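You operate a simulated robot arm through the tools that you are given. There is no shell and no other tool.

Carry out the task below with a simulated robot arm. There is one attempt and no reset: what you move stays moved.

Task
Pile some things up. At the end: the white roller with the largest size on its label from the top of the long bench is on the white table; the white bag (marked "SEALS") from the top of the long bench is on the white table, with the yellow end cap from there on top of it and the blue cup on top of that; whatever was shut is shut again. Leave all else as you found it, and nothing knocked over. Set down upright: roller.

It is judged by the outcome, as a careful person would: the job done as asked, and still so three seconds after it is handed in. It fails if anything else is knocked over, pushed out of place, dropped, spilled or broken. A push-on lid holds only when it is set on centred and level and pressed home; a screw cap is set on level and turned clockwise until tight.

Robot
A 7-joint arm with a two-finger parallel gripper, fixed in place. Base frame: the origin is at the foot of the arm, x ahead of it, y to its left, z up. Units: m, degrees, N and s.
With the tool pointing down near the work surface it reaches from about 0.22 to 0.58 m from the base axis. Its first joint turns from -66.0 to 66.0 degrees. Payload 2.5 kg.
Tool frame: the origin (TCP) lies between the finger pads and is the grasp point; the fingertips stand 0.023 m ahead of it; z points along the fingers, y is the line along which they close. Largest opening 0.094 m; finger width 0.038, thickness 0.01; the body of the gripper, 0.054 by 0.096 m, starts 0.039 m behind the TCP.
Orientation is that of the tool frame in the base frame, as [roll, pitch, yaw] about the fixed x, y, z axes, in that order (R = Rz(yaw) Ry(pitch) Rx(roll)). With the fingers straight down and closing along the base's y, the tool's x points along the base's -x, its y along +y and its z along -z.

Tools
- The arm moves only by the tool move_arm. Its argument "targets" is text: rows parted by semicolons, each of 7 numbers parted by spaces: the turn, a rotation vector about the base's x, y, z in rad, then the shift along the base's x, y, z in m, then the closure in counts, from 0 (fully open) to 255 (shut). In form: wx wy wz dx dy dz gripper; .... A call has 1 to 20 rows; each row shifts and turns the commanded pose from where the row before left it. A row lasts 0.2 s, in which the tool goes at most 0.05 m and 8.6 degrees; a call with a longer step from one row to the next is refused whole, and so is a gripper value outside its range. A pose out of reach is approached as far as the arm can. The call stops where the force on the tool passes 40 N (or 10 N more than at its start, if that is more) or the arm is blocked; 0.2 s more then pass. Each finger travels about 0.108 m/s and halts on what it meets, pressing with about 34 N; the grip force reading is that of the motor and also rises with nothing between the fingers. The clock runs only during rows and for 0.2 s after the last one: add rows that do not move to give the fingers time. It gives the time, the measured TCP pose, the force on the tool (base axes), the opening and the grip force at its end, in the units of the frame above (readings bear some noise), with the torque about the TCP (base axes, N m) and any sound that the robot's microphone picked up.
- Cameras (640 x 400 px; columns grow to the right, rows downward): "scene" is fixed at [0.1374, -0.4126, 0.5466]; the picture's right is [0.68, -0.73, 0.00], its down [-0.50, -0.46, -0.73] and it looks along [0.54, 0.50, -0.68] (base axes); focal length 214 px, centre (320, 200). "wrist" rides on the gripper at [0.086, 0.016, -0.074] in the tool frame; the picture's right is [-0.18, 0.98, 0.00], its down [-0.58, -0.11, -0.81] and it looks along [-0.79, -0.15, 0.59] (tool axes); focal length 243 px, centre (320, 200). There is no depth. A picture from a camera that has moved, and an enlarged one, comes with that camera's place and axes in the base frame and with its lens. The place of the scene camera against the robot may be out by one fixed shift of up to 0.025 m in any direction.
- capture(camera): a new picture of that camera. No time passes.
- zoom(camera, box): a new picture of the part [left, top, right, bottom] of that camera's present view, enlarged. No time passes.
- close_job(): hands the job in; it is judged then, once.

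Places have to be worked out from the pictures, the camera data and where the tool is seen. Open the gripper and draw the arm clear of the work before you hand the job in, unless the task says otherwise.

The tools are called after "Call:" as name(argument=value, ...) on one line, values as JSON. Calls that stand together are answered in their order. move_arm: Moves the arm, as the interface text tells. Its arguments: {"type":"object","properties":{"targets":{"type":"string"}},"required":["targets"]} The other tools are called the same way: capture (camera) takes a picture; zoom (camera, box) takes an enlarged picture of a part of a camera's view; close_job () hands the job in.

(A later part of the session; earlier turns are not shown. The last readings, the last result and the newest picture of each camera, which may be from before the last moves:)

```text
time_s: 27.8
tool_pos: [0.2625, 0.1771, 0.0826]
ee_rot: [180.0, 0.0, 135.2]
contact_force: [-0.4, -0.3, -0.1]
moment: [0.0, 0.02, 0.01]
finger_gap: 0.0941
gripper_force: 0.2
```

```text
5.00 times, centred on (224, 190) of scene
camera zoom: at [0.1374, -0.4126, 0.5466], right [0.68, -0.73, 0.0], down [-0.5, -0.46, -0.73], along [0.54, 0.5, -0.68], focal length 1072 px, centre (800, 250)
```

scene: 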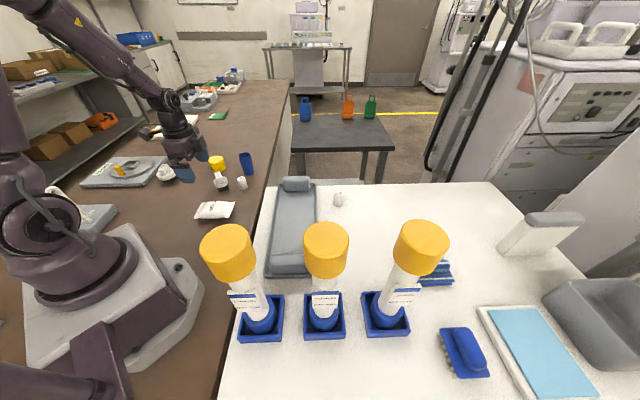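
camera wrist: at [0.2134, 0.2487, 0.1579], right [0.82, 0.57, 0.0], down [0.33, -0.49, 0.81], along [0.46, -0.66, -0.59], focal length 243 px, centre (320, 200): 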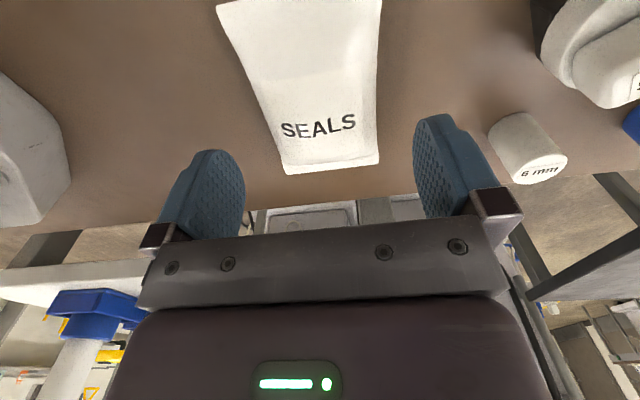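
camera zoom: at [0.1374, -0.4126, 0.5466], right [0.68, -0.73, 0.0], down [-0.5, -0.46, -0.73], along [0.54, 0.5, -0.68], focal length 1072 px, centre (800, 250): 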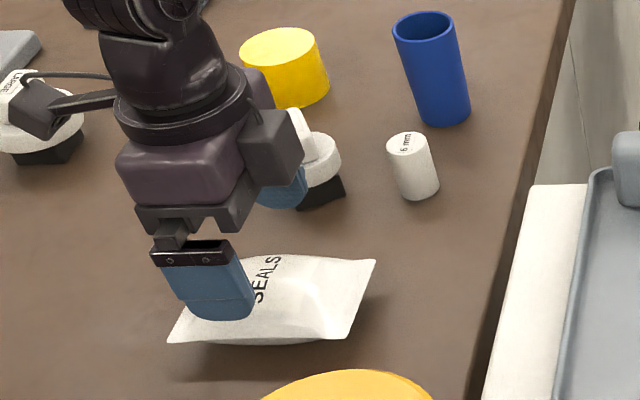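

The bag's midline matches the finger midline closely. I lower to z≈0.027 and close.

Call:
move_arm(targets="0 0 0 -0.0005 -0.0003 -0.02 0; 0 0 0 0 0 -0.02 0; 0 0 0 0 0 -0.0125 0; 0 0 0 0 0 0 0; 0 0 0 0 0 0 0")

Call:
capture(camera="wrist")

Call:
zoom(camera="scene", box=[160, 150, 288, 230])

```text
time_s: 29.0
tool_pos: [0.2612, 0.1755, 0.0323]
ee_rot: [-180.0, 0.0, 135.1]
contact_force: [0.4, -0.8, 0.4]
moment: [0.02, -0.01, -0.02]
finger_gap: 0.0943
gripper_force: 0.0
```

```text
taken
camera wrist: at [0.212, 0.2487, 0.107], right [0.82, 0.57, 0.0], down [0.33, -0.49, 0.81], along [0.46, -0.66, -0.59], focal length 243 px, centre (320, 200)
```

wrist: 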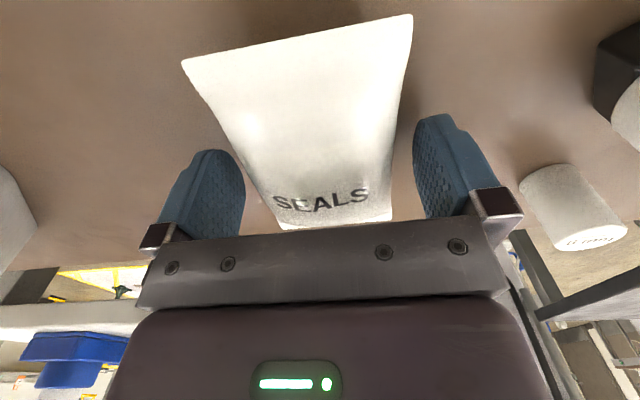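

```text
5.00 times, centred on (224, 190) of scene
camera zoom: at [0.1374, -0.4126, 0.5466], right [0.68, -0.73, 0.0], down [-0.5, -0.46, -0.73], along [0.54, 0.5, -0.68], focal length 1072 px, centre (800, 250)
```

zoom: 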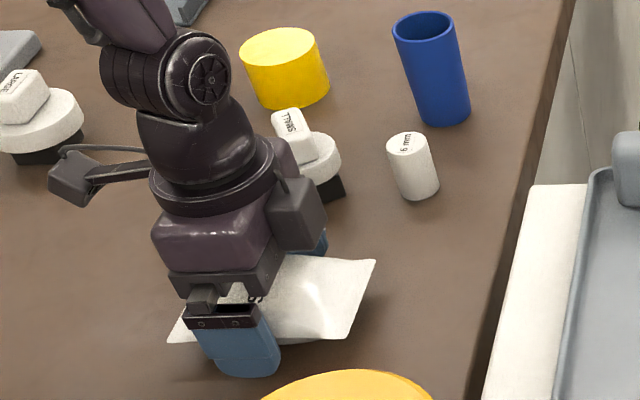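

The bag is centred between the fingers. Lower another 5 mm, then close on it.

Call:
move_arm(targets="0 0 0 0.0005 0.001 -0.0045 0; 0 0 0 0 0 0 0; 0 0 0 0 0 0 100; 0 0 0 0 0 0 255; 0 0 0 0 0 0 255; 0 0 0 0 0 0 255")

Call:
capture(camera="wrist")

Call:
zoom(camera="scene", box=[160, 150, 288, 230])

```text
time_s: 30.4
tool_pos: [0.2625, 0.1767, 0.0275]
ee_rot: [-180.0, 0.0, 135.1]
contact_force: [0.3, -1.2, 3.3]
moment: [0.03, -0.07, -0.04]
finger_gap: 0.0725
gripper_force: 34.1
```

```text
taken
camera wrist: at [0.2125, 0.2496, 0.1028], right [0.82, 0.57, 0.0], down [0.33, -0.49, 0.81], along [0.46, -0.66, -0.59], focal length 243 px, centre (320, 200)
```

wrist: 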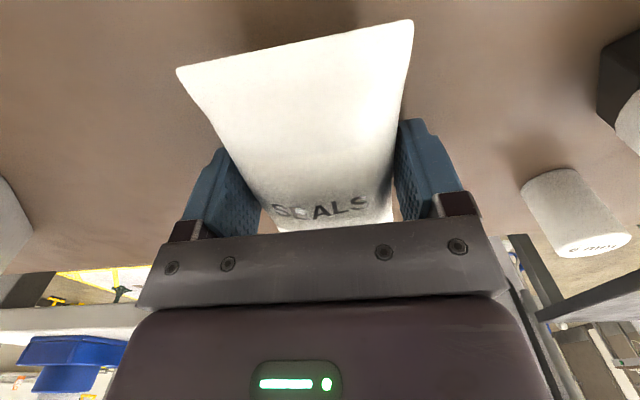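

```text
5.00 times, centred on (224, 190) of scene
camera zoom: at [0.1374, -0.4126, 0.5466], right [0.68, -0.73, 0.0], down [-0.5, -0.46, -0.73], along [0.54, 0.5, -0.68], focal length 1072 px, centre (800, 250)
```

zoom: 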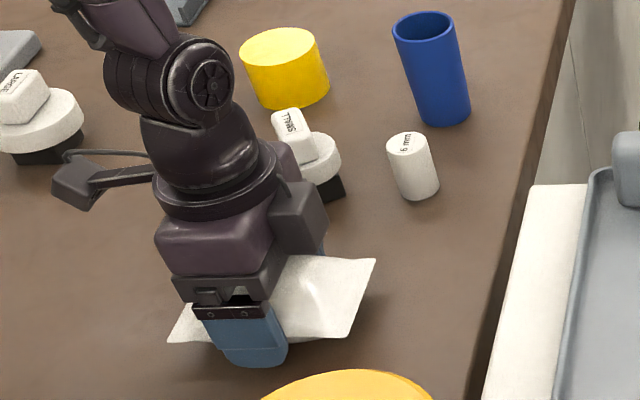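

The bag is gripped (gap 0.0725). I lift it a little and check that it hangs level.

Call:
move_arm(targets="0 0 0 0 0 0.01 255; 0 0 0 0 0 0.02 255; 0 0 0 0 0 0.03 255; 0 0 0 0 0 0 255")

Call:
capture(camera="wrist")

Call:
zoom(camera="scene", box=[160, 130, 288, 230])

```text
time_s: 31.4
tool_pos: [0.2621, 0.1777, 0.0868]
ee_rot: [-180.0, 0.0, 135.1]
contact_force: [0.1, -0.9, -0.9]
moment: [0.0, -0.01, 0.0]
finger_gap: 0.0727
gripper_force: 34.1
```

```text
taken
camera wrist: at [0.2127, 0.2498, 0.1622], right [0.82, 0.57, 0.0], down [0.34, -0.49, 0.81], along [0.46, -0.66, -0.59], focal length 243 px, centre (320, 200)
```

wrist: 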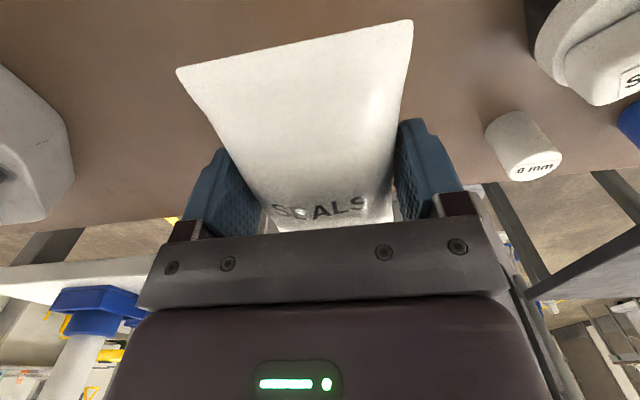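

```text
4.00 times, centred on (224, 180) of scene
camera zoom: at [0.1374, -0.4126, 0.5466], right [0.68, -0.73, 0.0], down [-0.5, -0.46, -0.73], along [0.54, 0.5, -0.68], focal length 858 px, centre (704, 280)
```

zoom: 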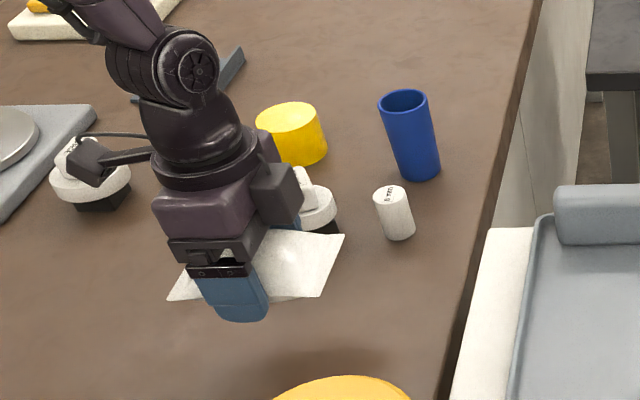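

The bag is held level and unchanged in the grip. I raise it and carry it over to the table above (0.455, −0.236).

Call:
move_arm(targets="0 0 0 0 0 0.043 255; 0 0 0 0 0 0.043 255; 0 0 0 0 0 0.043 255; 0 0 0 0 0 0.043 255; 0 0 0 0 0 0.04 255; 0 0 0 0.0192 -0.0412 0 255; 0 0 0 0.0192 -0.0412 0 255; 0 0 0 0.0192 -0.0412 0 255; 0 0 0 0.0192 -0.0412 0 255; 0 0 0 0.0192 -0.0412 0 255; 0 0 0 0.0192 -0.0412 0 255; 0 0 0 0.0192 -0.0412 0 255; 0 0 0 0.0192 -0.0412 0 255; 0 0 0 0.0192 -0.0412 0 255; 0 0 0 0.0195 -0.0412 0 255; 0 0 0 0 0 0 255")

Call:
capture(camera="wrist")

Call:
capture(camera="scene")

```text
time_s: 34.8
tool_pos: [0.4571, -0.2334, 0.2969]
ee_rot: [180.0, 0.0, 135.1]
contact_force: [0.1, -0.7, -1.2]
moment: [-0.01, 0.0, 0.01]
finger_gap: 0.0726
gripper_force: 34.0
```

```text
taken
camera wrist: at [0.407, -0.1606, 0.3746], right [0.82, 0.57, 0.0], down [0.34, -0.49, 0.81], along [0.46, -0.66, -0.59], focal length 243 px, centre (320, 200)
```

wrist: 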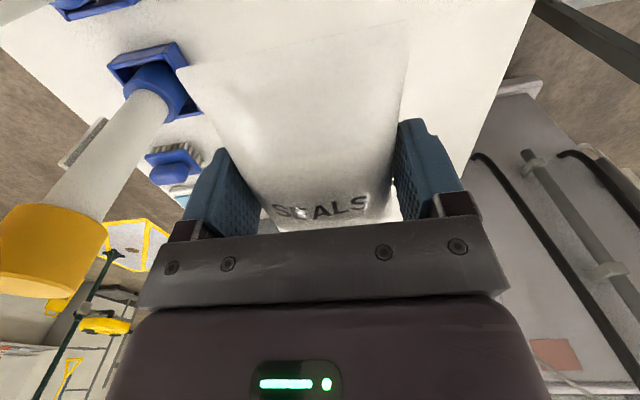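

```text
taken
```

scene: 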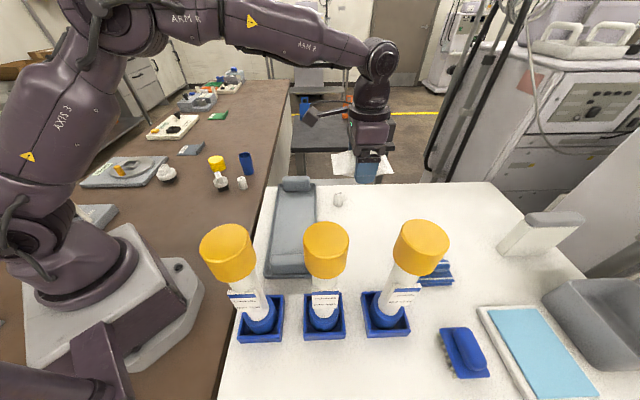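

Clear below, and the tubes are well to one side. I lower to just above the table.

Call:
move_arm(targets="0 0 0 -0.001 -0.001 -0.045 255; 0 0 0 -0.001 -0.001 -0.045 255; 0 0 0 0 0 -0.045 255; 0 0 0 0 0 -0.045 255; 0 0 0 0 0 0 255")

Call:
capture(camera="wrist")

Call:
zoom(camera="scene", box=[270, 140, 430, 240])

```text
time_s: 36.0
tool_pos: [0.4527, -0.2339, 0.1185]
ee_rot: [-180.0, 0.0, 135.1]
contact_force: [0.1, 0.2, -0.9]
moment: [0.03, 0.01, 0.02]
finger_gap: 0.0727
gripper_force: 34.5
```

```text
taken
camera wrist: at [0.4027, -0.1624, 0.1932], right [0.82, 0.57, 0.0], down [0.33, -0.49, 0.81], along [0.46, -0.66, -0.59], focal length 243 px, centre (320, 200)
```

wrist: 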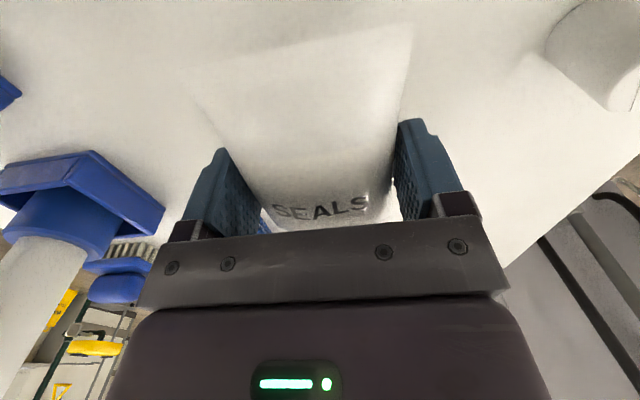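

```text
4.00 times, centred on (350, 190) of scene
camera zoom: at [0.1374, -0.4126, 0.5466], right [0.68, -0.73, 0.0], down [-0.5, -0.46, -0.73], along [0.54, 0.5, -0.68], focal length 858 px, centre (200, 240)
```

zoom: 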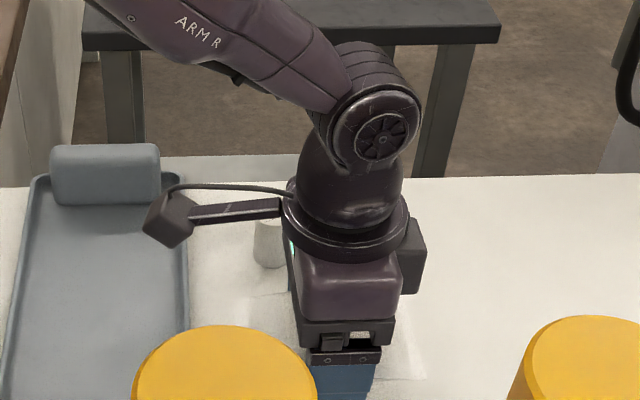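

Holding steady at 0.1185. I lower to about 0.09 in small steps, watching the force.

Call:
move_arm(targets="0 0 0 0 0 -0.015 255; 0 0 0 0 0 -0.008 255; 0 0 0 0 0 -0.003 255; 0 0 0 0 0 0 255")

```text
time_s: 37.0
tool_pos: [0.4521, -0.2362, 0.0934]
ee_rot: [-180.0, 0.0, 135.2]
contact_force: [-0.2, 0.0, -1.0]
moment: [-0.01, 0.0, 0.0]
finger_gap: 0.0723
gripper_force: 34.1
```

Call:
move_arm(targets="0 0 0 0 0 -0.002 255; 0 0 0 0 0 -0.0015 255; 0 0 0 0 0 0 255")

```text
time_s: 37.8
tool_pos: [0.4515, -0.2363, 0.089]
ee_rot: [-180.0, 0.0, 135.2]
contact_force: [-0.3, -0.2, -1.5]
moment: [0.03, 0.02, 0.01]
finger_gap: 0.0724
gripper_force: 33.5
```

No contact yet at 0.089; going down in 1 mm steps.

Call:
move_arm(targets="0 0 0 0 0 -0.001 255; 0 0 0 0 0 -0.001 255; 0 0 0 0 0 0 255")

```text
time_s: 38.6
tool_pos: [0.4515, -0.2356, 0.0879]
ee_rot: [-180.0, 0.0, 135.1]
contact_force: [0.6, 0.1, 0.5]
moment: [-0.03, -0.03, -0.01]
finger_gap: 0.0727
gripper_force: 34.3
```

Call:
move_arm(targets="0 0 0 0 0 -0.001 255; 0 0 0 0 0 0 255")

```text
time_s: 39.2
tool_pos: [0.4523, -0.2358, 0.0875]
ee_rot: [-180.0, 0.1, 135.0]
contact_force: [-5.2, 2.5, 18.0]
moment: [0.43, -0.05, 0.14]
finger_gap: 0.0722
gripper_force: 34.6
```

The bag rests on the table (18 N). I relax slightly and open the fingers slowly.

Call:
move_arm(targets="0 0 0 0 0 0.001 255; 0 0 0 0 0 0 200; 0 0 0 0 0 0 50; 0 0 0 0 0 0 25; 0 0 0 0 0 0 0; 0 0 0 0 0 0 0")

Call:
capture(camera="wrist")

Call:
zoom(camera="scene", box=[270, 160, 430, 260])

```text
time_s: 40.6
tool_pos: [0.4522, -0.2353, 0.0876]
ee_rot: [-179.9, 0.0, 135.0]
contact_force: [0.9, 0.1, 0.7]
moment: [-0.03, -0.01, 0.01]
finger_gap: 0.0938
gripper_force: 0.0
```

```text
taken
camera wrist: at [0.4026, -0.1633, 0.1625], right [0.82, 0.57, 0.0], down [0.33, -0.49, 0.81], along [0.46, -0.66, -0.59], focal length 243 px, centre (320, 200)
```

wrist: 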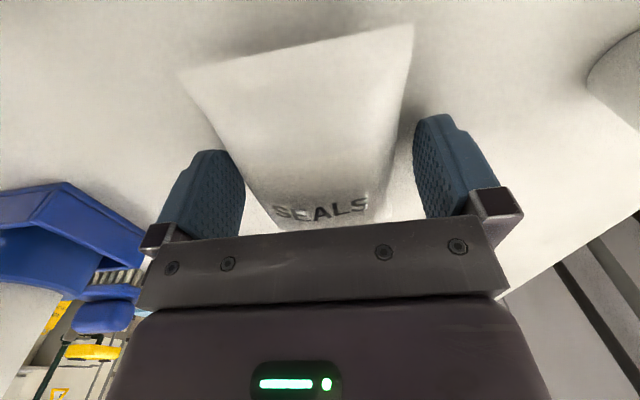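

```text
4.00 times, centred on (350, 210) of scene
camera zoom: at [0.1374, -0.4126, 0.5466], right [0.68, -0.73, 0.0], down [-0.5, -0.46, -0.73], along [0.54, 0.5, -0.68], focal length 858 px, centre (200, 160)
```

zoom: 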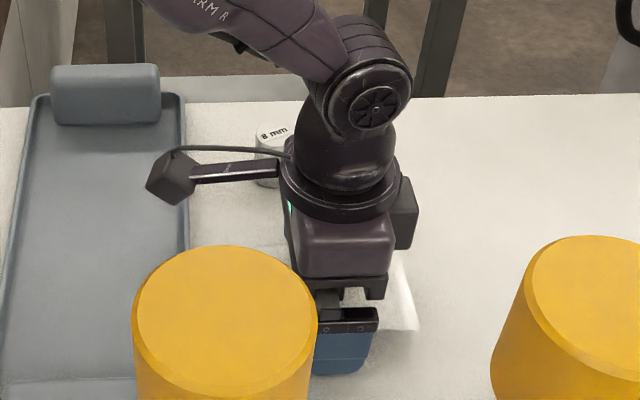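

The bag is down and free. I rise straight up and look at it.

Call:
move_arm(targets="0 0 0 0 0 0.01 0; 0 0 0 0 0 0.03 0; 0 0 0 0 0 0.045 0; 0 0 0 0 0 0.045 0; 0 0 0 0 0 0 0")

Call:
capture(camera="wrist")

Call:
zoom(camera="scene", box=[270, 160, 430, 260])

```text
time_s: 41.8
tool_pos: [0.4517, -0.2375, 0.2162]
ee_rot: [-179.9, -0.1, 135.1]
contact_force: [-0.2, -0.6, 0.0]
moment: [0.0, -0.02, -0.03]
finger_gap: 0.0942
gripper_force: 0.1
```

```text
taken
camera wrist: at [0.4019, -0.1647, 0.2923], right [0.82, 0.57, 0.0], down [0.34, -0.49, 0.81], along [0.46, -0.66, -0.59], focal length 243 px, centre (320, 200)
```

wrist: 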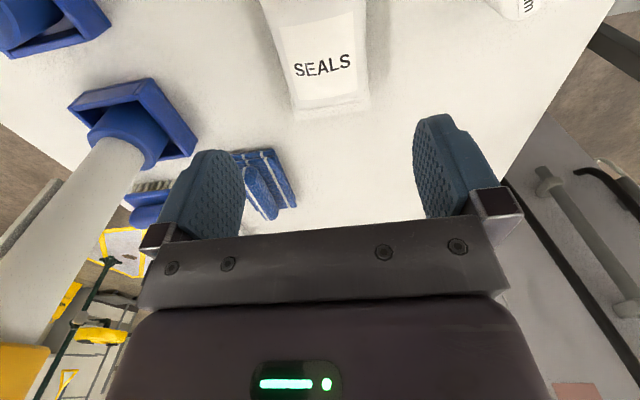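

```text
4.00 times, centred on (350, 210) of scene
camera zoom: at [0.1374, -0.4126, 0.5466], right [0.68, -0.73, 0.0], down [-0.5, -0.46, -0.73], along [0.54, 0.5, -0.68], focal length 858 px, centre (200, 160)
```

zoom: 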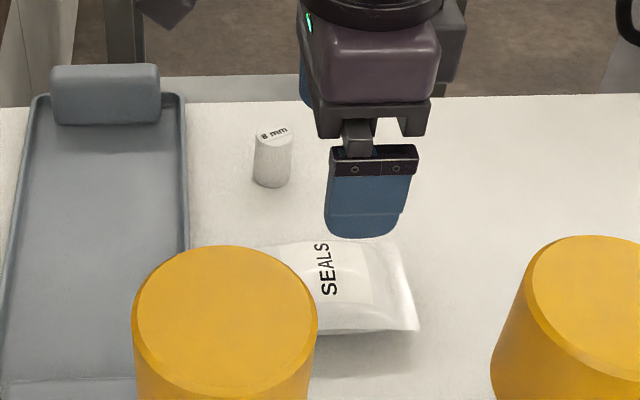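

The bag lies flat and the roller stands beside it, well clear. Next is the yellow cap: I rise and swing back over to the bench.

Call:
move_arm(targets="0 0 0 0 0 0.043 0; 0 0 0 0 0 0.043 0; 0 0 0 0 0 0.043 0; 0 0 0.1146 -0.00655 0.04446 0 0; 0 0 0.1146 -0.00655 0.04446 0 0; 0 0 0.1146 -0.00655 0.04446 0 0; 0 0 0.1146 -0.00655 0.04446 0 0; 0 0 0.1146 -0.00655 0.04446 0 0; 0 0 0.1146 -0.00655 0.04446 0 0; 0 0 0.1146 -0.00655 0.04446 0 0; 0 0 0.1146 -0.00655 0.04446 0 0; 0 0 0.1146 -0.00655 0.04446 0 0; 0 0 0.1146 -0.00655 0.04446 0 0; 0 0 0.1146 -0.00655 0.04446 0 0; 0 0 0.1146 -0.00655 0.04446 0 0; 0 0 0.1146 -0.00655 0.04446 0 0; 0 0 0.1146 -0.00655 0.04446 0 0; 0 0 0 0 0 0 0")

Call:
capture(camera="wrist")

Call:
zoom(camera="scene", box=[270, 160, 430, 260])

```text
time_s: 45.6
tool_pos: [0.3581, 0.3882, 0.3475]
ee_rot: [180.0, 0.0, -132.8]
contact_force: [0.8, 0.9, 0.2]
moment: [0.02, 0.01, 0.02]
finger_gap: 0.0941
gripper_force: 0.0
```

```text
taken
camera wrist: at [0.2872, 0.3365, 0.4233], right [-0.6, 0.8, 0.0], down [0.48, 0.35, 0.81], along [0.65, 0.48, -0.59], focal length 243 px, centre (320, 200)
```

wrist: 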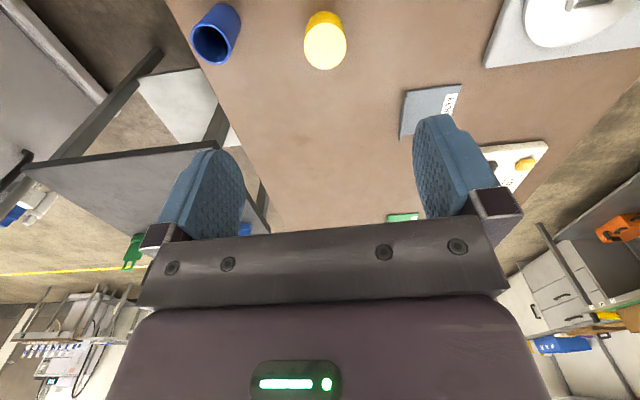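

```text
4.00 times, centred on (350, 210) of scene
camera zoom: at [0.1374, -0.4125, 0.5466], right [0.68, -0.73, 0.0], down [-0.5, -0.46, -0.73], along [0.54, 0.5, -0.68], focal length 858 px, centre (200, 160)
```

zoom: 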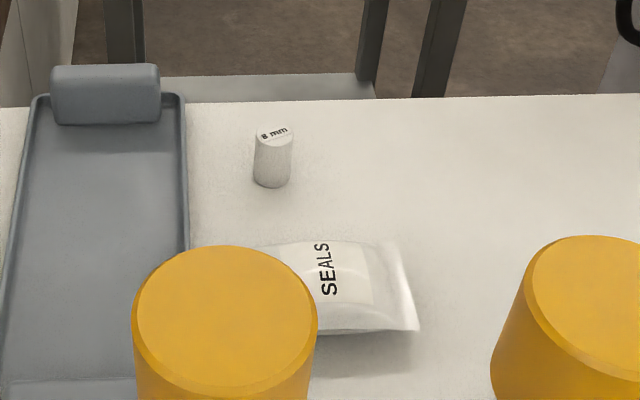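

Call:
zoom(camera="wrist", box=[160, 0, 360, 110])

Call:
zoom(camera="wrist", box=[277, 0, 373, 80])

```text
3.20 times, centred on (260, 55) of wrist
camera zoom: at [0.2872, 0.3365, 0.4233], right [-0.6, 0.8, 0.0], down [0.48, 0.35, 0.81], along [0.65, 0.48, -0.59], focal length 776 px, centre (512, 664)
```

zoom: 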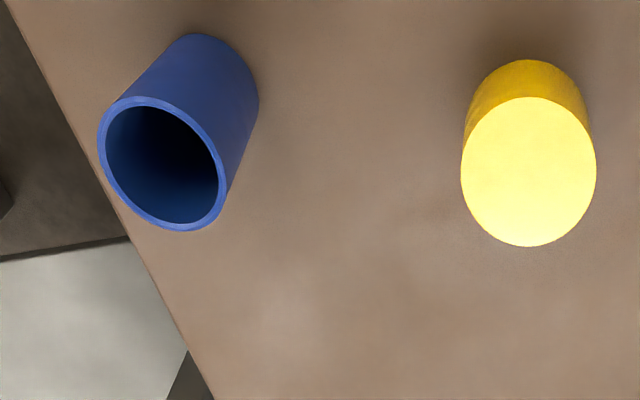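

```text
5.00 times, centred on (325, 40) of wrist
camera zoom: at [0.2872, 0.3365, 0.4233], right [-0.6, 0.8, 0.0], down [0.48, 0.35, 0.81], along [0.65, 0.48, -0.59], focal length 1213 px, centre (295, 1000)
```

zoom: 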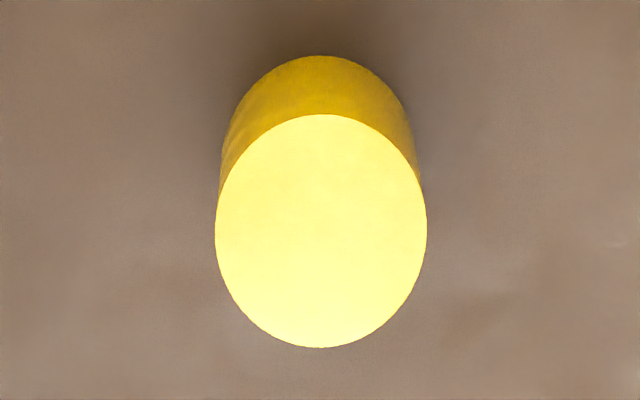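

The cap is at about (0.402, 0.430), Ø0.060. I approach above it and check the arm's reach there.

Call:
move_arm(targets="0 0 0 0.007 0.0067 -0.038 0; 0 0 0 0.007 0.0067 -0.038 0; 0 0 0 0.007 0.0067 -0.038 0; 0 0 0 0.007 0.0067 -0.038 0; 0 0 0 0.007 0.0067 -0.038 0; 0 0 0 0.007 0.0067 -0.038 0; 0 0 0 0 0 0 0")

Call:
capture(camera="wrist")

Call:
zoom(camera="scene", box=[150, 90, 310, 190])

```text
time_s: 47.2
tool_pos: [0.4011, 0.4273, 0.1168]
ee_rot: [180.0, 0.0, -132.9]
contact_force: [0.2, 0.1, -0.9]
moment: [0.03, -0.01, -0.02]
finger_gap: 0.0942
gripper_force: 0.2
```

```text
taken
camera wrist: at [0.3307, 0.3752, 0.1924], right [-0.59, 0.8, 0.0], down [0.48, 0.35, 0.81], along [0.65, 0.48, -0.59], focal length 243 px, centre (320, 200)
```

wrist: 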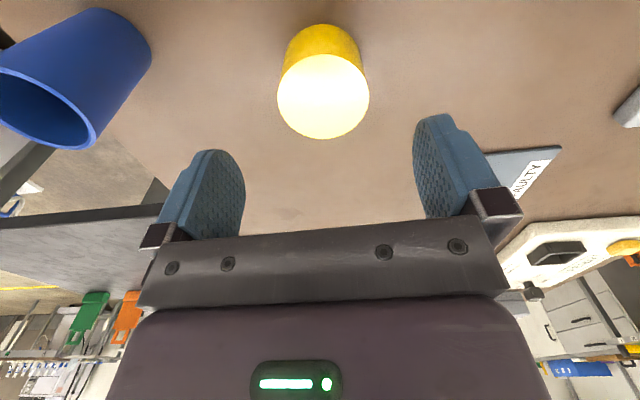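

```text
4.00 times, centred on (230, 140) of scene
camera zoom: at [0.1374, -0.4126, 0.5466], right [0.68, -0.73, 0.0], down [-0.5, -0.46, -0.73], along [0.54, 0.5, -0.68], focal length 858 px, centre (680, 440)
```

zoom: 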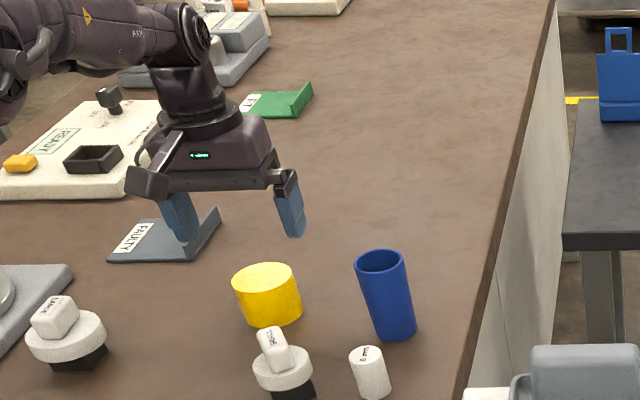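

The cap is centred under the tool, and reach is fine. I descend and grip it.

Call:
move_arm(targets="0 0 0 0.0005 0.0015 -0.03 0; 0 0 0 0 0 -0.03 0; 0 0 0 0 0 -0.02 0; 0 0 0 0 0 -0.006 0; 0 0 0 0 0 0 0")

Call:
capture(camera="wrist")

Call:
zoom(camera="scene", box=[150, 90, 310, 190])

```text
time_s: 48.4
tool_pos: [0.4024, 0.4282, 0.0325]
ee_rot: [-179.9, 0.1, -132.8]
contact_force: [0.7, -0.3, -1.0]
moment: [0.0, 0.0, 0.04]
finger_gap: 0.0939
gripper_force: 0.0
```

```text
taken
camera wrist: at [0.3316, 0.3756, 0.1078], right [-0.59, 0.8, 0.0], down [0.48, 0.35, 0.81], along [0.65, 0.48, -0.59], focal length 243 px, centre (320, 200)
```

wrist: 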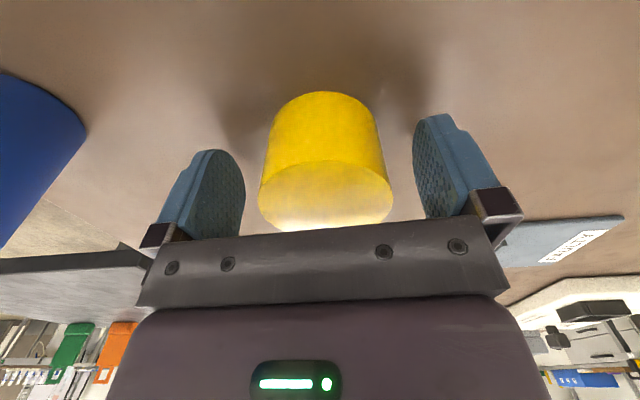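

```text
4.00 times, centred on (230, 140) of scene
camera zoom: at [0.1374, -0.4126, 0.5466], right [0.68, -0.73, 0.0], down [-0.5, -0.46, -0.73], along [0.54, 0.5, -0.68], focal length 858 px, centre (680, 440)
```

zoom: 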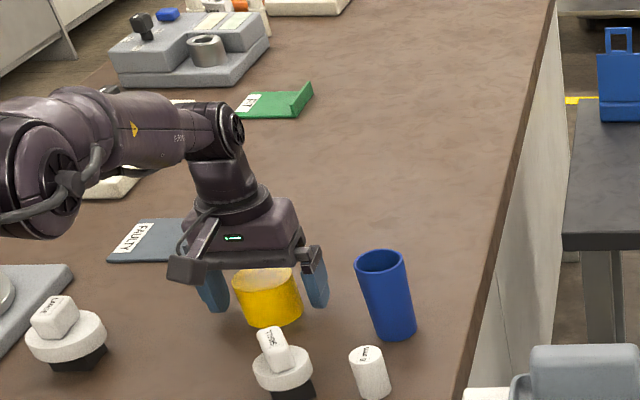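

The cap sits centred between the fingers. I close and lift slightly.

Call:
move_arm(targets="0 0 0 0 0 -0.002 0; 0 0 0 0 0 0 100; 0 0 0 0 0 0 255; 0 0 0 0 0 0 255; 0 0 0 0 0 0 255; 0 0 0 0 0 0 255")

Call:
move_arm(targets="0 0 0 0 0 0.01 255; 0 0 0 0 0 0.02 255; 0 0 0 0 0 0.03 255; 0 0 0 0 0 0 255")

Call:
capture(camera="wrist")

Call:
zoom(camera="scene", box=[150, 90, 310, 190])

```text
time_s: 49.8
tool_pos: [0.4019, 0.4273, 0.0309]
ee_rot: [-179.9, 0.0, -132.9]
contact_force: [0.4, 0.7, 1.1]
moment: [-0.03, -0.06, 0.02]
finger_gap: 0.0586
gripper_force: 33.8
```

```text
time_s: 50.8
tool_pos: [0.4016, 0.4264, 0.0908]
ee_rot: [180.0, -0.1, -133.0]
contact_force: [0.1, 1.4, -0.2]
moment: [-0.04, 0.06, 0.0]
finger_gap: 0.0587
gripper_force: 34.2
```

```text
taken
camera wrist: at [0.3308, 0.3744, 0.1666], right [-0.59, 0.8, 0.0], down [0.48, 0.35, 0.81], along [0.65, 0.48, -0.59], focal length 243 px, centre (320, 200)
```

wrist: 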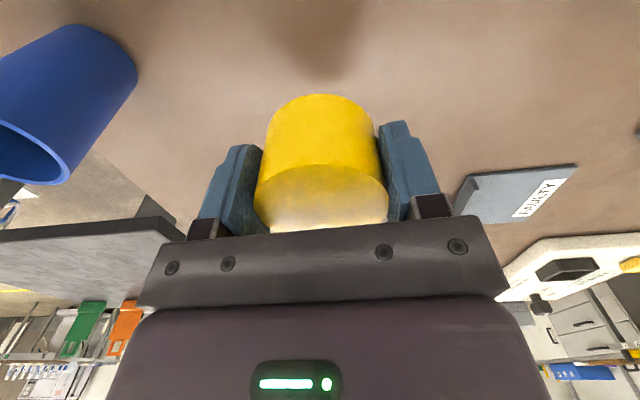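

```text
4.00 times, centred on (230, 140) of scene
camera zoom: at [0.1374, -0.4126, 0.5466], right [0.68, -0.73, 0.0], down [-0.5, -0.46, -0.73], along [0.54, 0.5, -0.68], focal length 858 px, centre (680, 440)
```

zoom: 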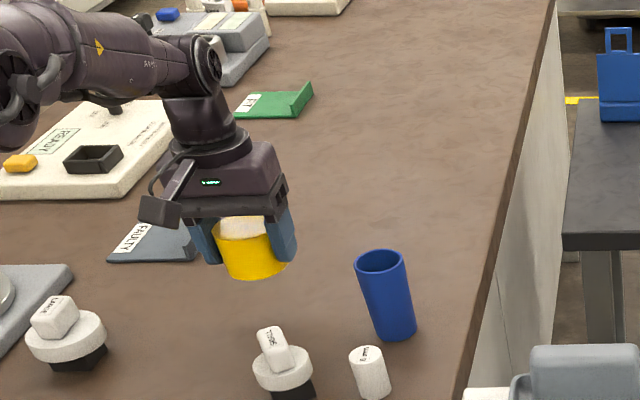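

Call:
zoom(camera="scene", box=[190, 120, 238, 165])

Call:
zoom(camera="wrist", box=[230, 80, 410, 240])

```text
8.89 times, centred on (214, 142) of scene
camera zoom: at [0.1374, -0.4126, 0.5466], right [0.68, -0.73, 0.0], down [-0.5, -0.46, -0.73], along [0.54, 0.5, -0.68], focal length 1906 px, centre (1262, 711)
```

zoom: 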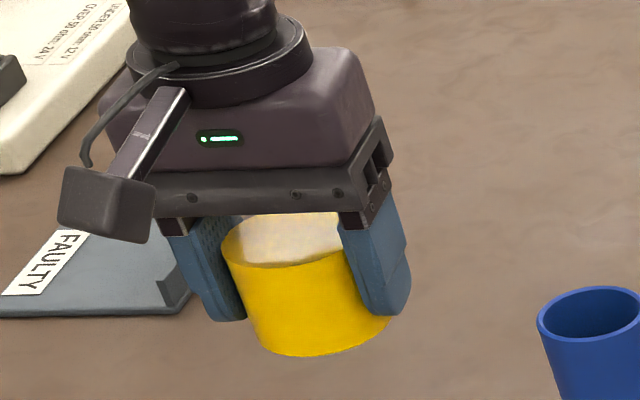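

```text
2.50 times, centred on (320, 160) of wrist
camera zoom: at [0.3308, 0.3744, 0.1666], right [-0.59, 0.8, 0.0], down [0.48, 0.35, 0.81], along [0.65, 0.48, -0.59], focal length 606 px, centre (320, 300)
```

zoom: 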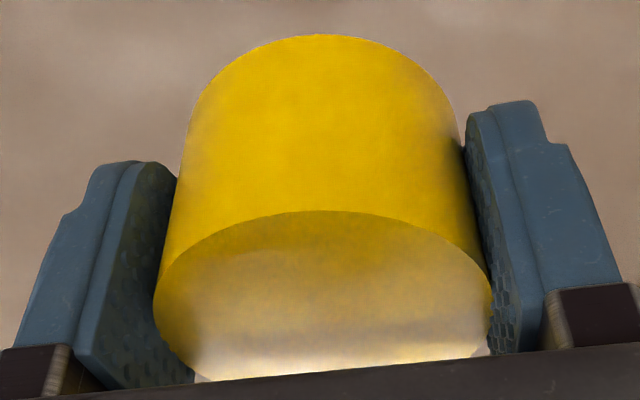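

The cap is held squarely (its top is just glossy). I lift it and carry it over the bag.

Call:
move_arm(targets="0 0 0 -0.01 -0.01 0.045 255; 0 0 0 -0.01 -0.01 0.045 255; 0 0 0 -0.01 -0.01 0.045 255; 0 0 0 -0.01 -0.01 0.045 255; 0 0 -0.0935 0.00642 -0.0445 0 255; 0 0 -0.0935 0.00642 -0.0445 0 255; 0 0 -0.0935 0.00642 -0.0445 0 255; 0 0 -0.0935 0.00642 -0.0445 0 255; 0 0 -0.0935 0.00642 -0.0445 0 255; 0 0 -0.0935 0.00642 -0.0445 0 255; 0 0 -0.0935 0.00642 -0.0445 0 255; 0 0 -0.0935 0.00642 -0.0445 0 255; 0 0 -0.0935 0.00642 -0.0445 0 255; 0 0 -0.0935 0.00642 -0.0445 0 255; 0 0 -0.0935 0.00642 -0.0445 0 255; 0 0 -0.0935 0.00642 -0.0445 0 255; 0 0 -0.0935 0.00642 -0.0445 0 255; 0 0 -0.0935 0.00642 -0.0445 0 255; 0 0 0 0 0 0 255")

Call:
capture(camera="wrist")

Call:
capture(camera="scene")

```text
time_s: 54.8
tool_pos: [0.4502, -0.2359, 0.2714]
ee_rot: [180.0, 0.0, 151.8]
contact_force: [0.2, -0.2, 0.1]
moment: [0.0, 0.05, 0.02]
finger_gap: 0.0587
gripper_force: 34.0
```

```text
taken
camera wrist: at [0.3821, -0.1806, 0.3464], right [0.62, 0.78, 0.0], down [0.46, -0.37, 0.81], along [0.63, -0.5, -0.59], focal length 243 px, centre (320, 200)
```

wrist: 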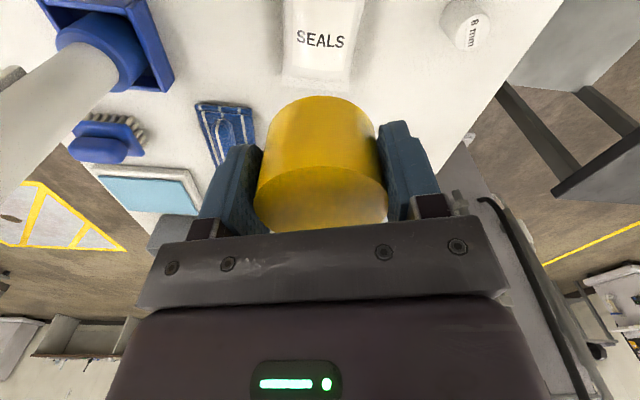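

```text
taken
```

scene: 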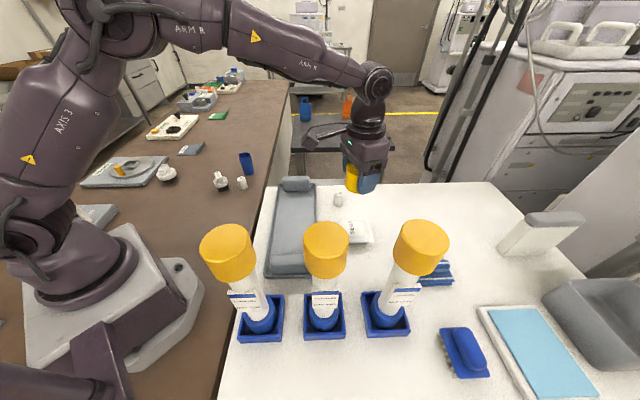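

Call:
zoom(camera="wrist", box=[250, 0, 410, 100])

Call:
zoom(camera="scene", box=[300, 180, 420, 255])

```text
4.00 times, centred on (330, 50) of wrist
camera zoom: at [0.3821, -0.1806, 0.3464], right [0.62, 0.78, 0.0], down [0.46, -0.37, 0.81], along [0.63, -0.5, -0.59], focal length 970 px, centre (280, 800)
```

zoom: 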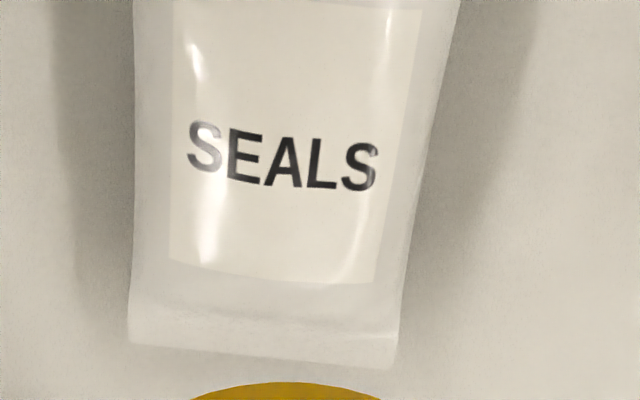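

```text
5.33 times, centred on (360, 218) of scene
camera zoom: at [0.1374, -0.4126, 0.5466], right [0.68, -0.73, 0.0], down [-0.5, -0.46, -0.73], along [0.54, 0.5, -0.68], focal length 1144 px, centre (107, 107)
```

zoom: 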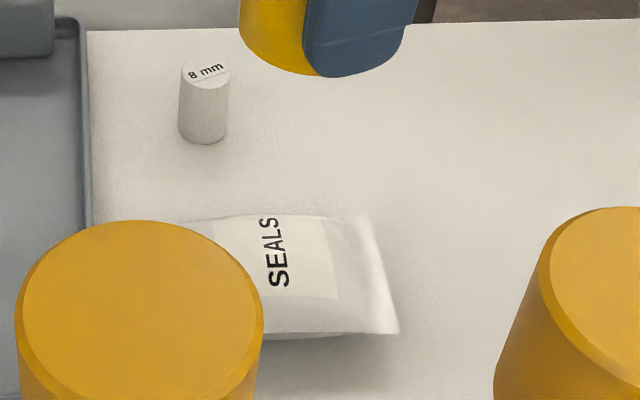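

Bag centre reads (0.453, −0.237); the cap is centred in the grip. I lower to just above the bag.

Call:
move_arm(targets="0 0 0 0.001 -0.0005 -0.04 255; 0 0 0 0.001 -0.0005 -0.04 255; 0 0 0 0 0 -0.03 255; 0 0 0 0 0 -0.01 255; 0 0 0 0 0 0 255")

Call:
capture(camera="wrist")

Call:
zoom(camera="scene", box=[300, 180, 420, 255])

```text
time_s: 56.0
tool_pos: [0.4517, -0.2358, 0.1502]
ee_rot: [179.9, 0.0, 152.0]
contact_force: [-0.2, -1.0, 0.3]
moment: [-0.02, -0.01, -0.01]
finger_gap: 0.0586
gripper_force: 34.0
```

```text
taken
camera wrist: at [0.3838, -0.1812, 0.225], right [0.62, 0.78, 0.0], down [0.46, -0.37, 0.81], along [0.63, -0.5, -0.59], focal length 243 px, centre (320, 200)
```

wrist: 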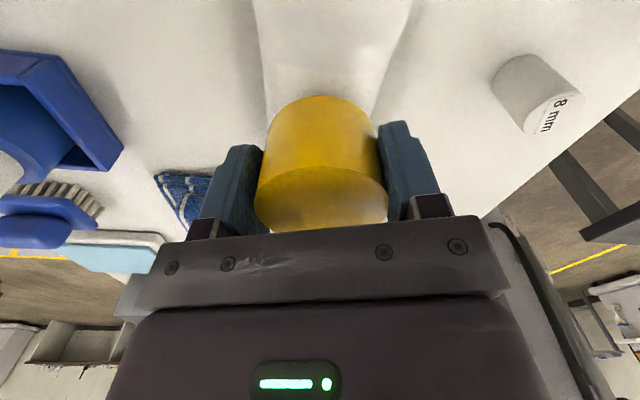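

```text
5.33 times, centred on (360, 218) of scene
camera zoom: at [0.1374, -0.4126, 0.5466], right [0.68, -0.73, 0.0], down [-0.5, -0.46, -0.73], along [0.54, 0.5, -0.68], focal length 1144 px, centre (107, 107)
```

zoom: 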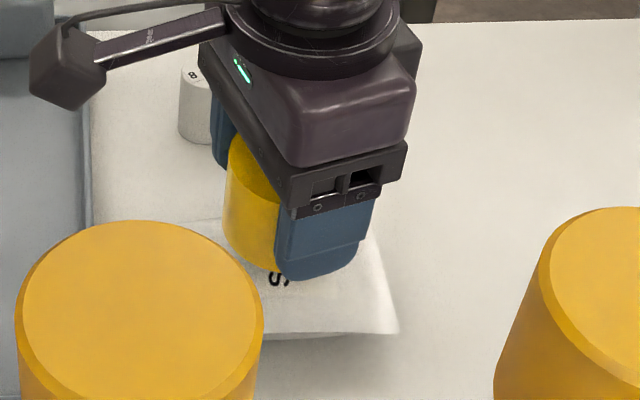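

Approaching the bag top; small steps down with force checks.

Call:
move_arm(targets="0 0 0 0.0005 -0.0005 -0.004 255; 0 0 0 0 0 -0.003 255; 0 0 0 0 0 -0.002 255; 0 0 0 0 0 0 255")

Call:
move_arm(targets="0 0 0 0 0 -0.0015 255; 0 0 0 0 0 -0.0015 255; 0 0 0 0 0 0 255")

Call:
zoom(camera="scene", box=[320, 190, 400, 245])

```text
time_s: 57.0
tool_pos: [0.454, -0.2358, 0.1412]
ee_rot: [179.9, 0.0, 152.1]
contact_force: [0.2, -0.1, -0.2]
moment: [-0.01, 0.03, -0.01]
finger_gap: 0.0587
gripper_force: 34.0
```

```text
time_s: 57.8
tool_pos: [0.455, -0.2362, 0.1383]
ee_rot: [-180.0, 0.0, 152.0]
contact_force: [0.9, 0.5, -0.1]
moment: [0.0, 0.0, 0.0]
finger_gap: 0.0587
gripper_force: 34.3
```

```text
7.27 times, centred on (360, 218) of scene
camera zoom: at [0.1374, -0.4126, 0.5466], right [0.68, -0.73, 0.0], down [-0.5, -0.46, -0.73], along [0.54, 0.5, -0.68], focal length 1560 px, centre (29, 73)
```

zoom: 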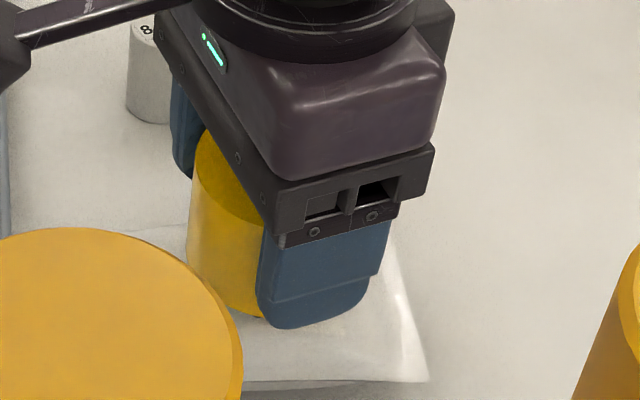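

Call:
move_arm(targets="0 0 0 -0.0005 -0.0003 -0.0015 255; 0 0 0 0 0 -0.0015 255; 0 0 0 0 0 0 255")

Call:
move_arm(targets="0 0 0 0 0 -0.001 255; 0 0 0 0 0 -0.001 255; 0 0 0 0 0 0 255")

```text
time_s: 58.6
tool_pos: [0.453, -0.2371, 0.1345]
ee_rot: [180.0, -0.1, 152.0]
contact_force: [0.8, 0.8, -0.3]
moment: [-0.02, -0.02, 0.04]
finger_gap: 0.0588
gripper_force: 34.1
```

```text
time_s: 59.4
tool_pos: [0.4525, -0.2354, 0.1337]
ee_rot: [-180.0, 0.1, 152.0]
contact_force: [-0.2, -0.1, -0.8]
moment: [-0.01, -0.03, -0.01]
finger_gap: 0.0587
gripper_force: 33.7
```

Call:
move_arm(targets="0 0 0 0 0 -0.001 255; 0 0 0 0 0 -0.001 255; 0 0 0 0 0 0 255")

Call:
zoom(camera="scene", box=[320, 190, 400, 245])

```text
time_s: 60.2
tool_pos: [0.4551, -0.2367, 0.1343]
ee_rot: [-180.0, 0.2, 151.9]
contact_force: [-5.6, 3.2, 20.5]
moment: [0.16, 0.35, -0.04]
finger_gap: 0.0586
gripper_force: 34.5
```

```text
7.27 times, centred on (360, 218) of scene
camera zoom: at [0.1373, -0.4125, 0.5467], right [0.68, -0.73, 0.0], down [-0.5, -0.46, -0.73], along [0.54, 0.5, -0.68], focal length 1560 px, centre (29, 73)
```

zoom: 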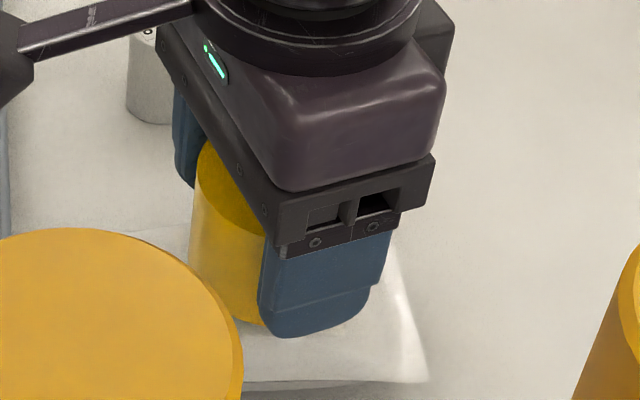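

The cap touches the bag with its base at z≈0.1025. The torque hints the contact centre is ~8 mm toward −x, so I'll lift 3 mm, shift a little that way and touch again to see whether that is the bag's crown.

Call:
move_arm(targets="0 0 0 0 0 0.004 255; 0 0 0 -0.004 0.002 0 255; 0 0 0 0 0 -0.002 255; 0 0 0 0 0 -0.001 255; 0 0 0 0 0 0 255")

Call:
move_arm(targets="0 0 0 0 0 -0.001 255; 0 0 0 0 0 0 255")

```text
time_s: 61.4
tool_pos: [0.4504, -0.2344, 0.1342]
ee_rot: [179.9, 0.1, 152.0]
contact_force: [-6.4, 3.0, 19.8]
moment: [0.07, 0.18, -0.05]
finger_gap: 0.0586
gripper_force: 34.4
```

```text
time_s: 62.0
tool_pos: [0.4507, -0.235, 0.1338]
ee_rot: [179.9, 0.2, 152.1]
contact_force: [-8.7, 4.6, 30.4]
moment: [0.12, 0.33, -0.03]
finger_gap: 0.0586
gripper_force: 33.7
```

Now the contact is centred under the cap (within ~2 mm). I ease off the force and open slowly.

Call:
move_arm(targets="0 0 0 0 0 0.002 255; 0 0 0 0 0 0 255")

Call:
move_arm(targets="0 0 0 0 0 0 230; 0 0 0 0 0 0 110; 0 0 0 0 0 0 85; 0 0 0 0 0 0 70; 0 0 0 0 0 0 70")

Call:
capture(camera="wrist")

Call:
zoom(camera="scene", box=[320, 190, 400, 245])

```text
time_s: 62.6
tool_pos: [0.4498, -0.2343, 0.134]
ee_rot: [179.9, 0.2, 152.1]
contact_force: [3.1, -0.9, 11.6]
moment: [-0.11, -0.24, -0.02]
finger_gap: 0.0587
gripper_force: 34.3
```

```text
time_s: 63.8
tool_pos: [0.4492, -0.2343, 0.1348]
ee_rot: [179.9, 0.1, 152.0]
contact_force: [-0.8, -0.1, 0.5]
moment: [0.0, 0.02, 0.04]
finger_gap: 0.0681
gripper_force: 0.1
```

```text
taken
camera wrist: at [0.3808, -0.1799, 0.2088], right [0.62, 0.78, 0.0], down [0.46, -0.37, 0.81], along [0.63, -0.5, -0.59], focal length 243 px, centre (320, 200)
```

wrist: 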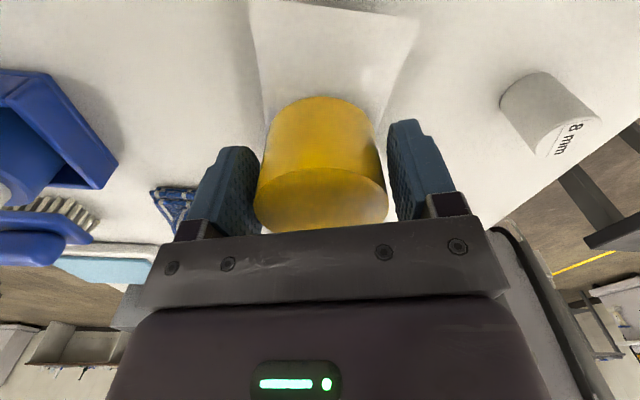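

```text
7.27 times, centred on (360, 218) of scene
camera zoom: at [0.1374, -0.4126, 0.5466], right [0.68, -0.73, 0.0], down [-0.5, -0.46, -0.73], along [0.54, 0.5, -0.68], focal length 1560 px, centre (29, 73)
```

zoom: 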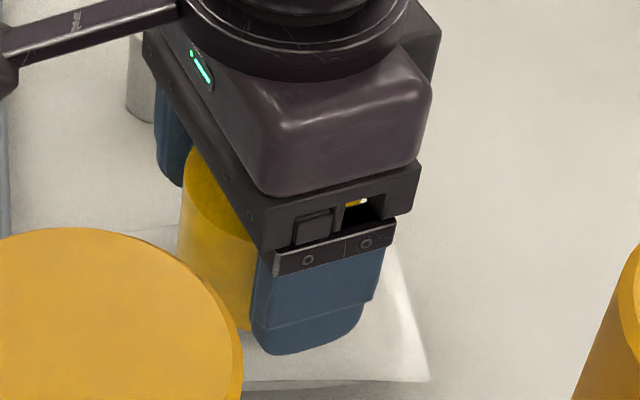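

The cap stands on the bag after release. I open fully and rise straight up, then check.

Call:
move_arm(targets="0 0 0 0 0 0 40; 0 0 0 0 0 0 0; 0 0 0 0 0 0 0; 0 0 0 0 0 0.005 0; 0 0 0 0 0 0.02 0; 0 0 0 0 0 0.04 0; 0 0 0 0 0 0.045 0; 0 0 0 0 0 0 0")

Call:
capture(camera="wrist")

Call:
zoom(camera="scene", box=[310, 180, 406, 250])

```text
time_s: 65.6
tool_pos: [0.4507, -0.2336, 0.2444]
ee_rot: [179.9, 0.0, 152.0]
contact_force: [-1.1, -0.2, 0.4]
moment: [0.02, 0.0, 0.04]
finger_gap: 0.0937
gripper_force: 0.0
```

```text
taken
camera wrist: at [0.3826, -0.179, 0.3197], right [0.62, 0.78, 0.0], down [0.46, -0.37, 0.81], along [0.63, -0.5, -0.59], focal length 243 px, centre (320, 200)
```

wrist: 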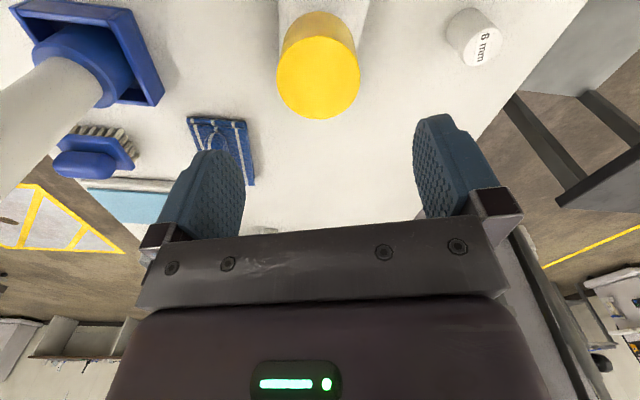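

```text
5.71 times, centred on (358, 215) of scene
camera zoom: at [0.1374, -0.4126, 0.5466], right [0.68, -0.73, 0.0], down [-0.5, -0.46, -0.73], along [0.54, 0.5, -0.68], focal length 1226 px, centre (103, 114)
```

zoom: 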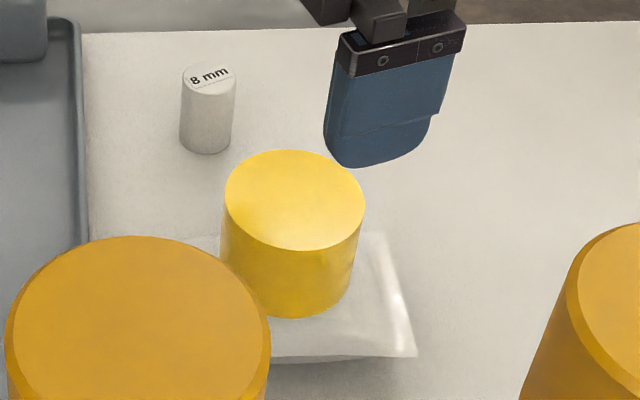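

The cap stands on the bag. I zoom to read its exact place for the cup.

Call:
zoom(camera="wrist", box=[250, 0, 390, 125])

Call:
zoom(camera="scene", box=[330, 195, 394, 250])

```text
3.20 times, centred on (320, 62) of wrist
camera zoom: at [0.3826, -0.179, 0.3197], right [0.62, 0.78, 0.0], down [0.46, -0.37, 0.81], along [0.63, -0.5, -0.59], focal length 776 px, centre (320, 640)
```

zoom: 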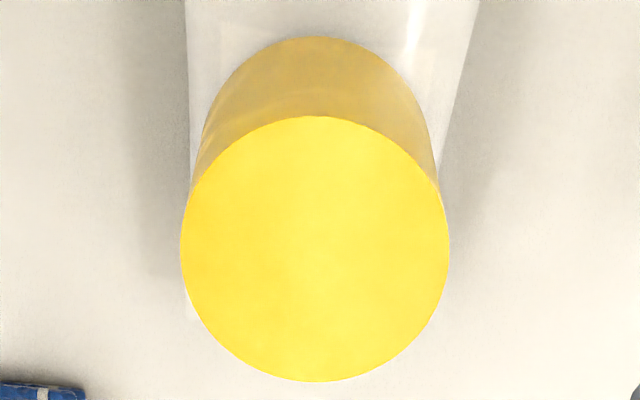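

```text
7.27 times, centred on (362, 222) of scene
camera zoom: at [0.1374, -0.4126, 0.5466], right [0.68, -0.73, 0.0], down [-0.5, -0.46, -0.73], along [0.54, 0.5, -0.68], focal length 1560 px, centre (14, 36)
```

zoom: 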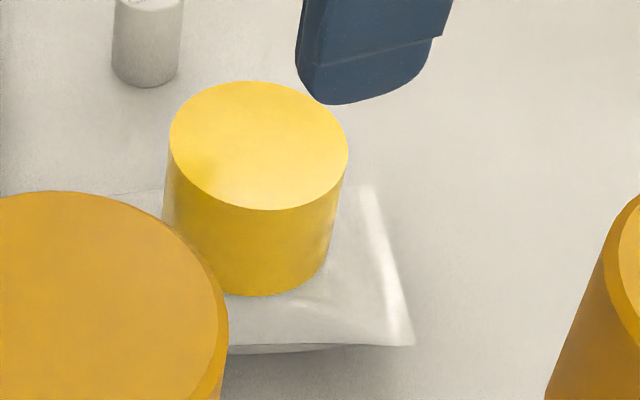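

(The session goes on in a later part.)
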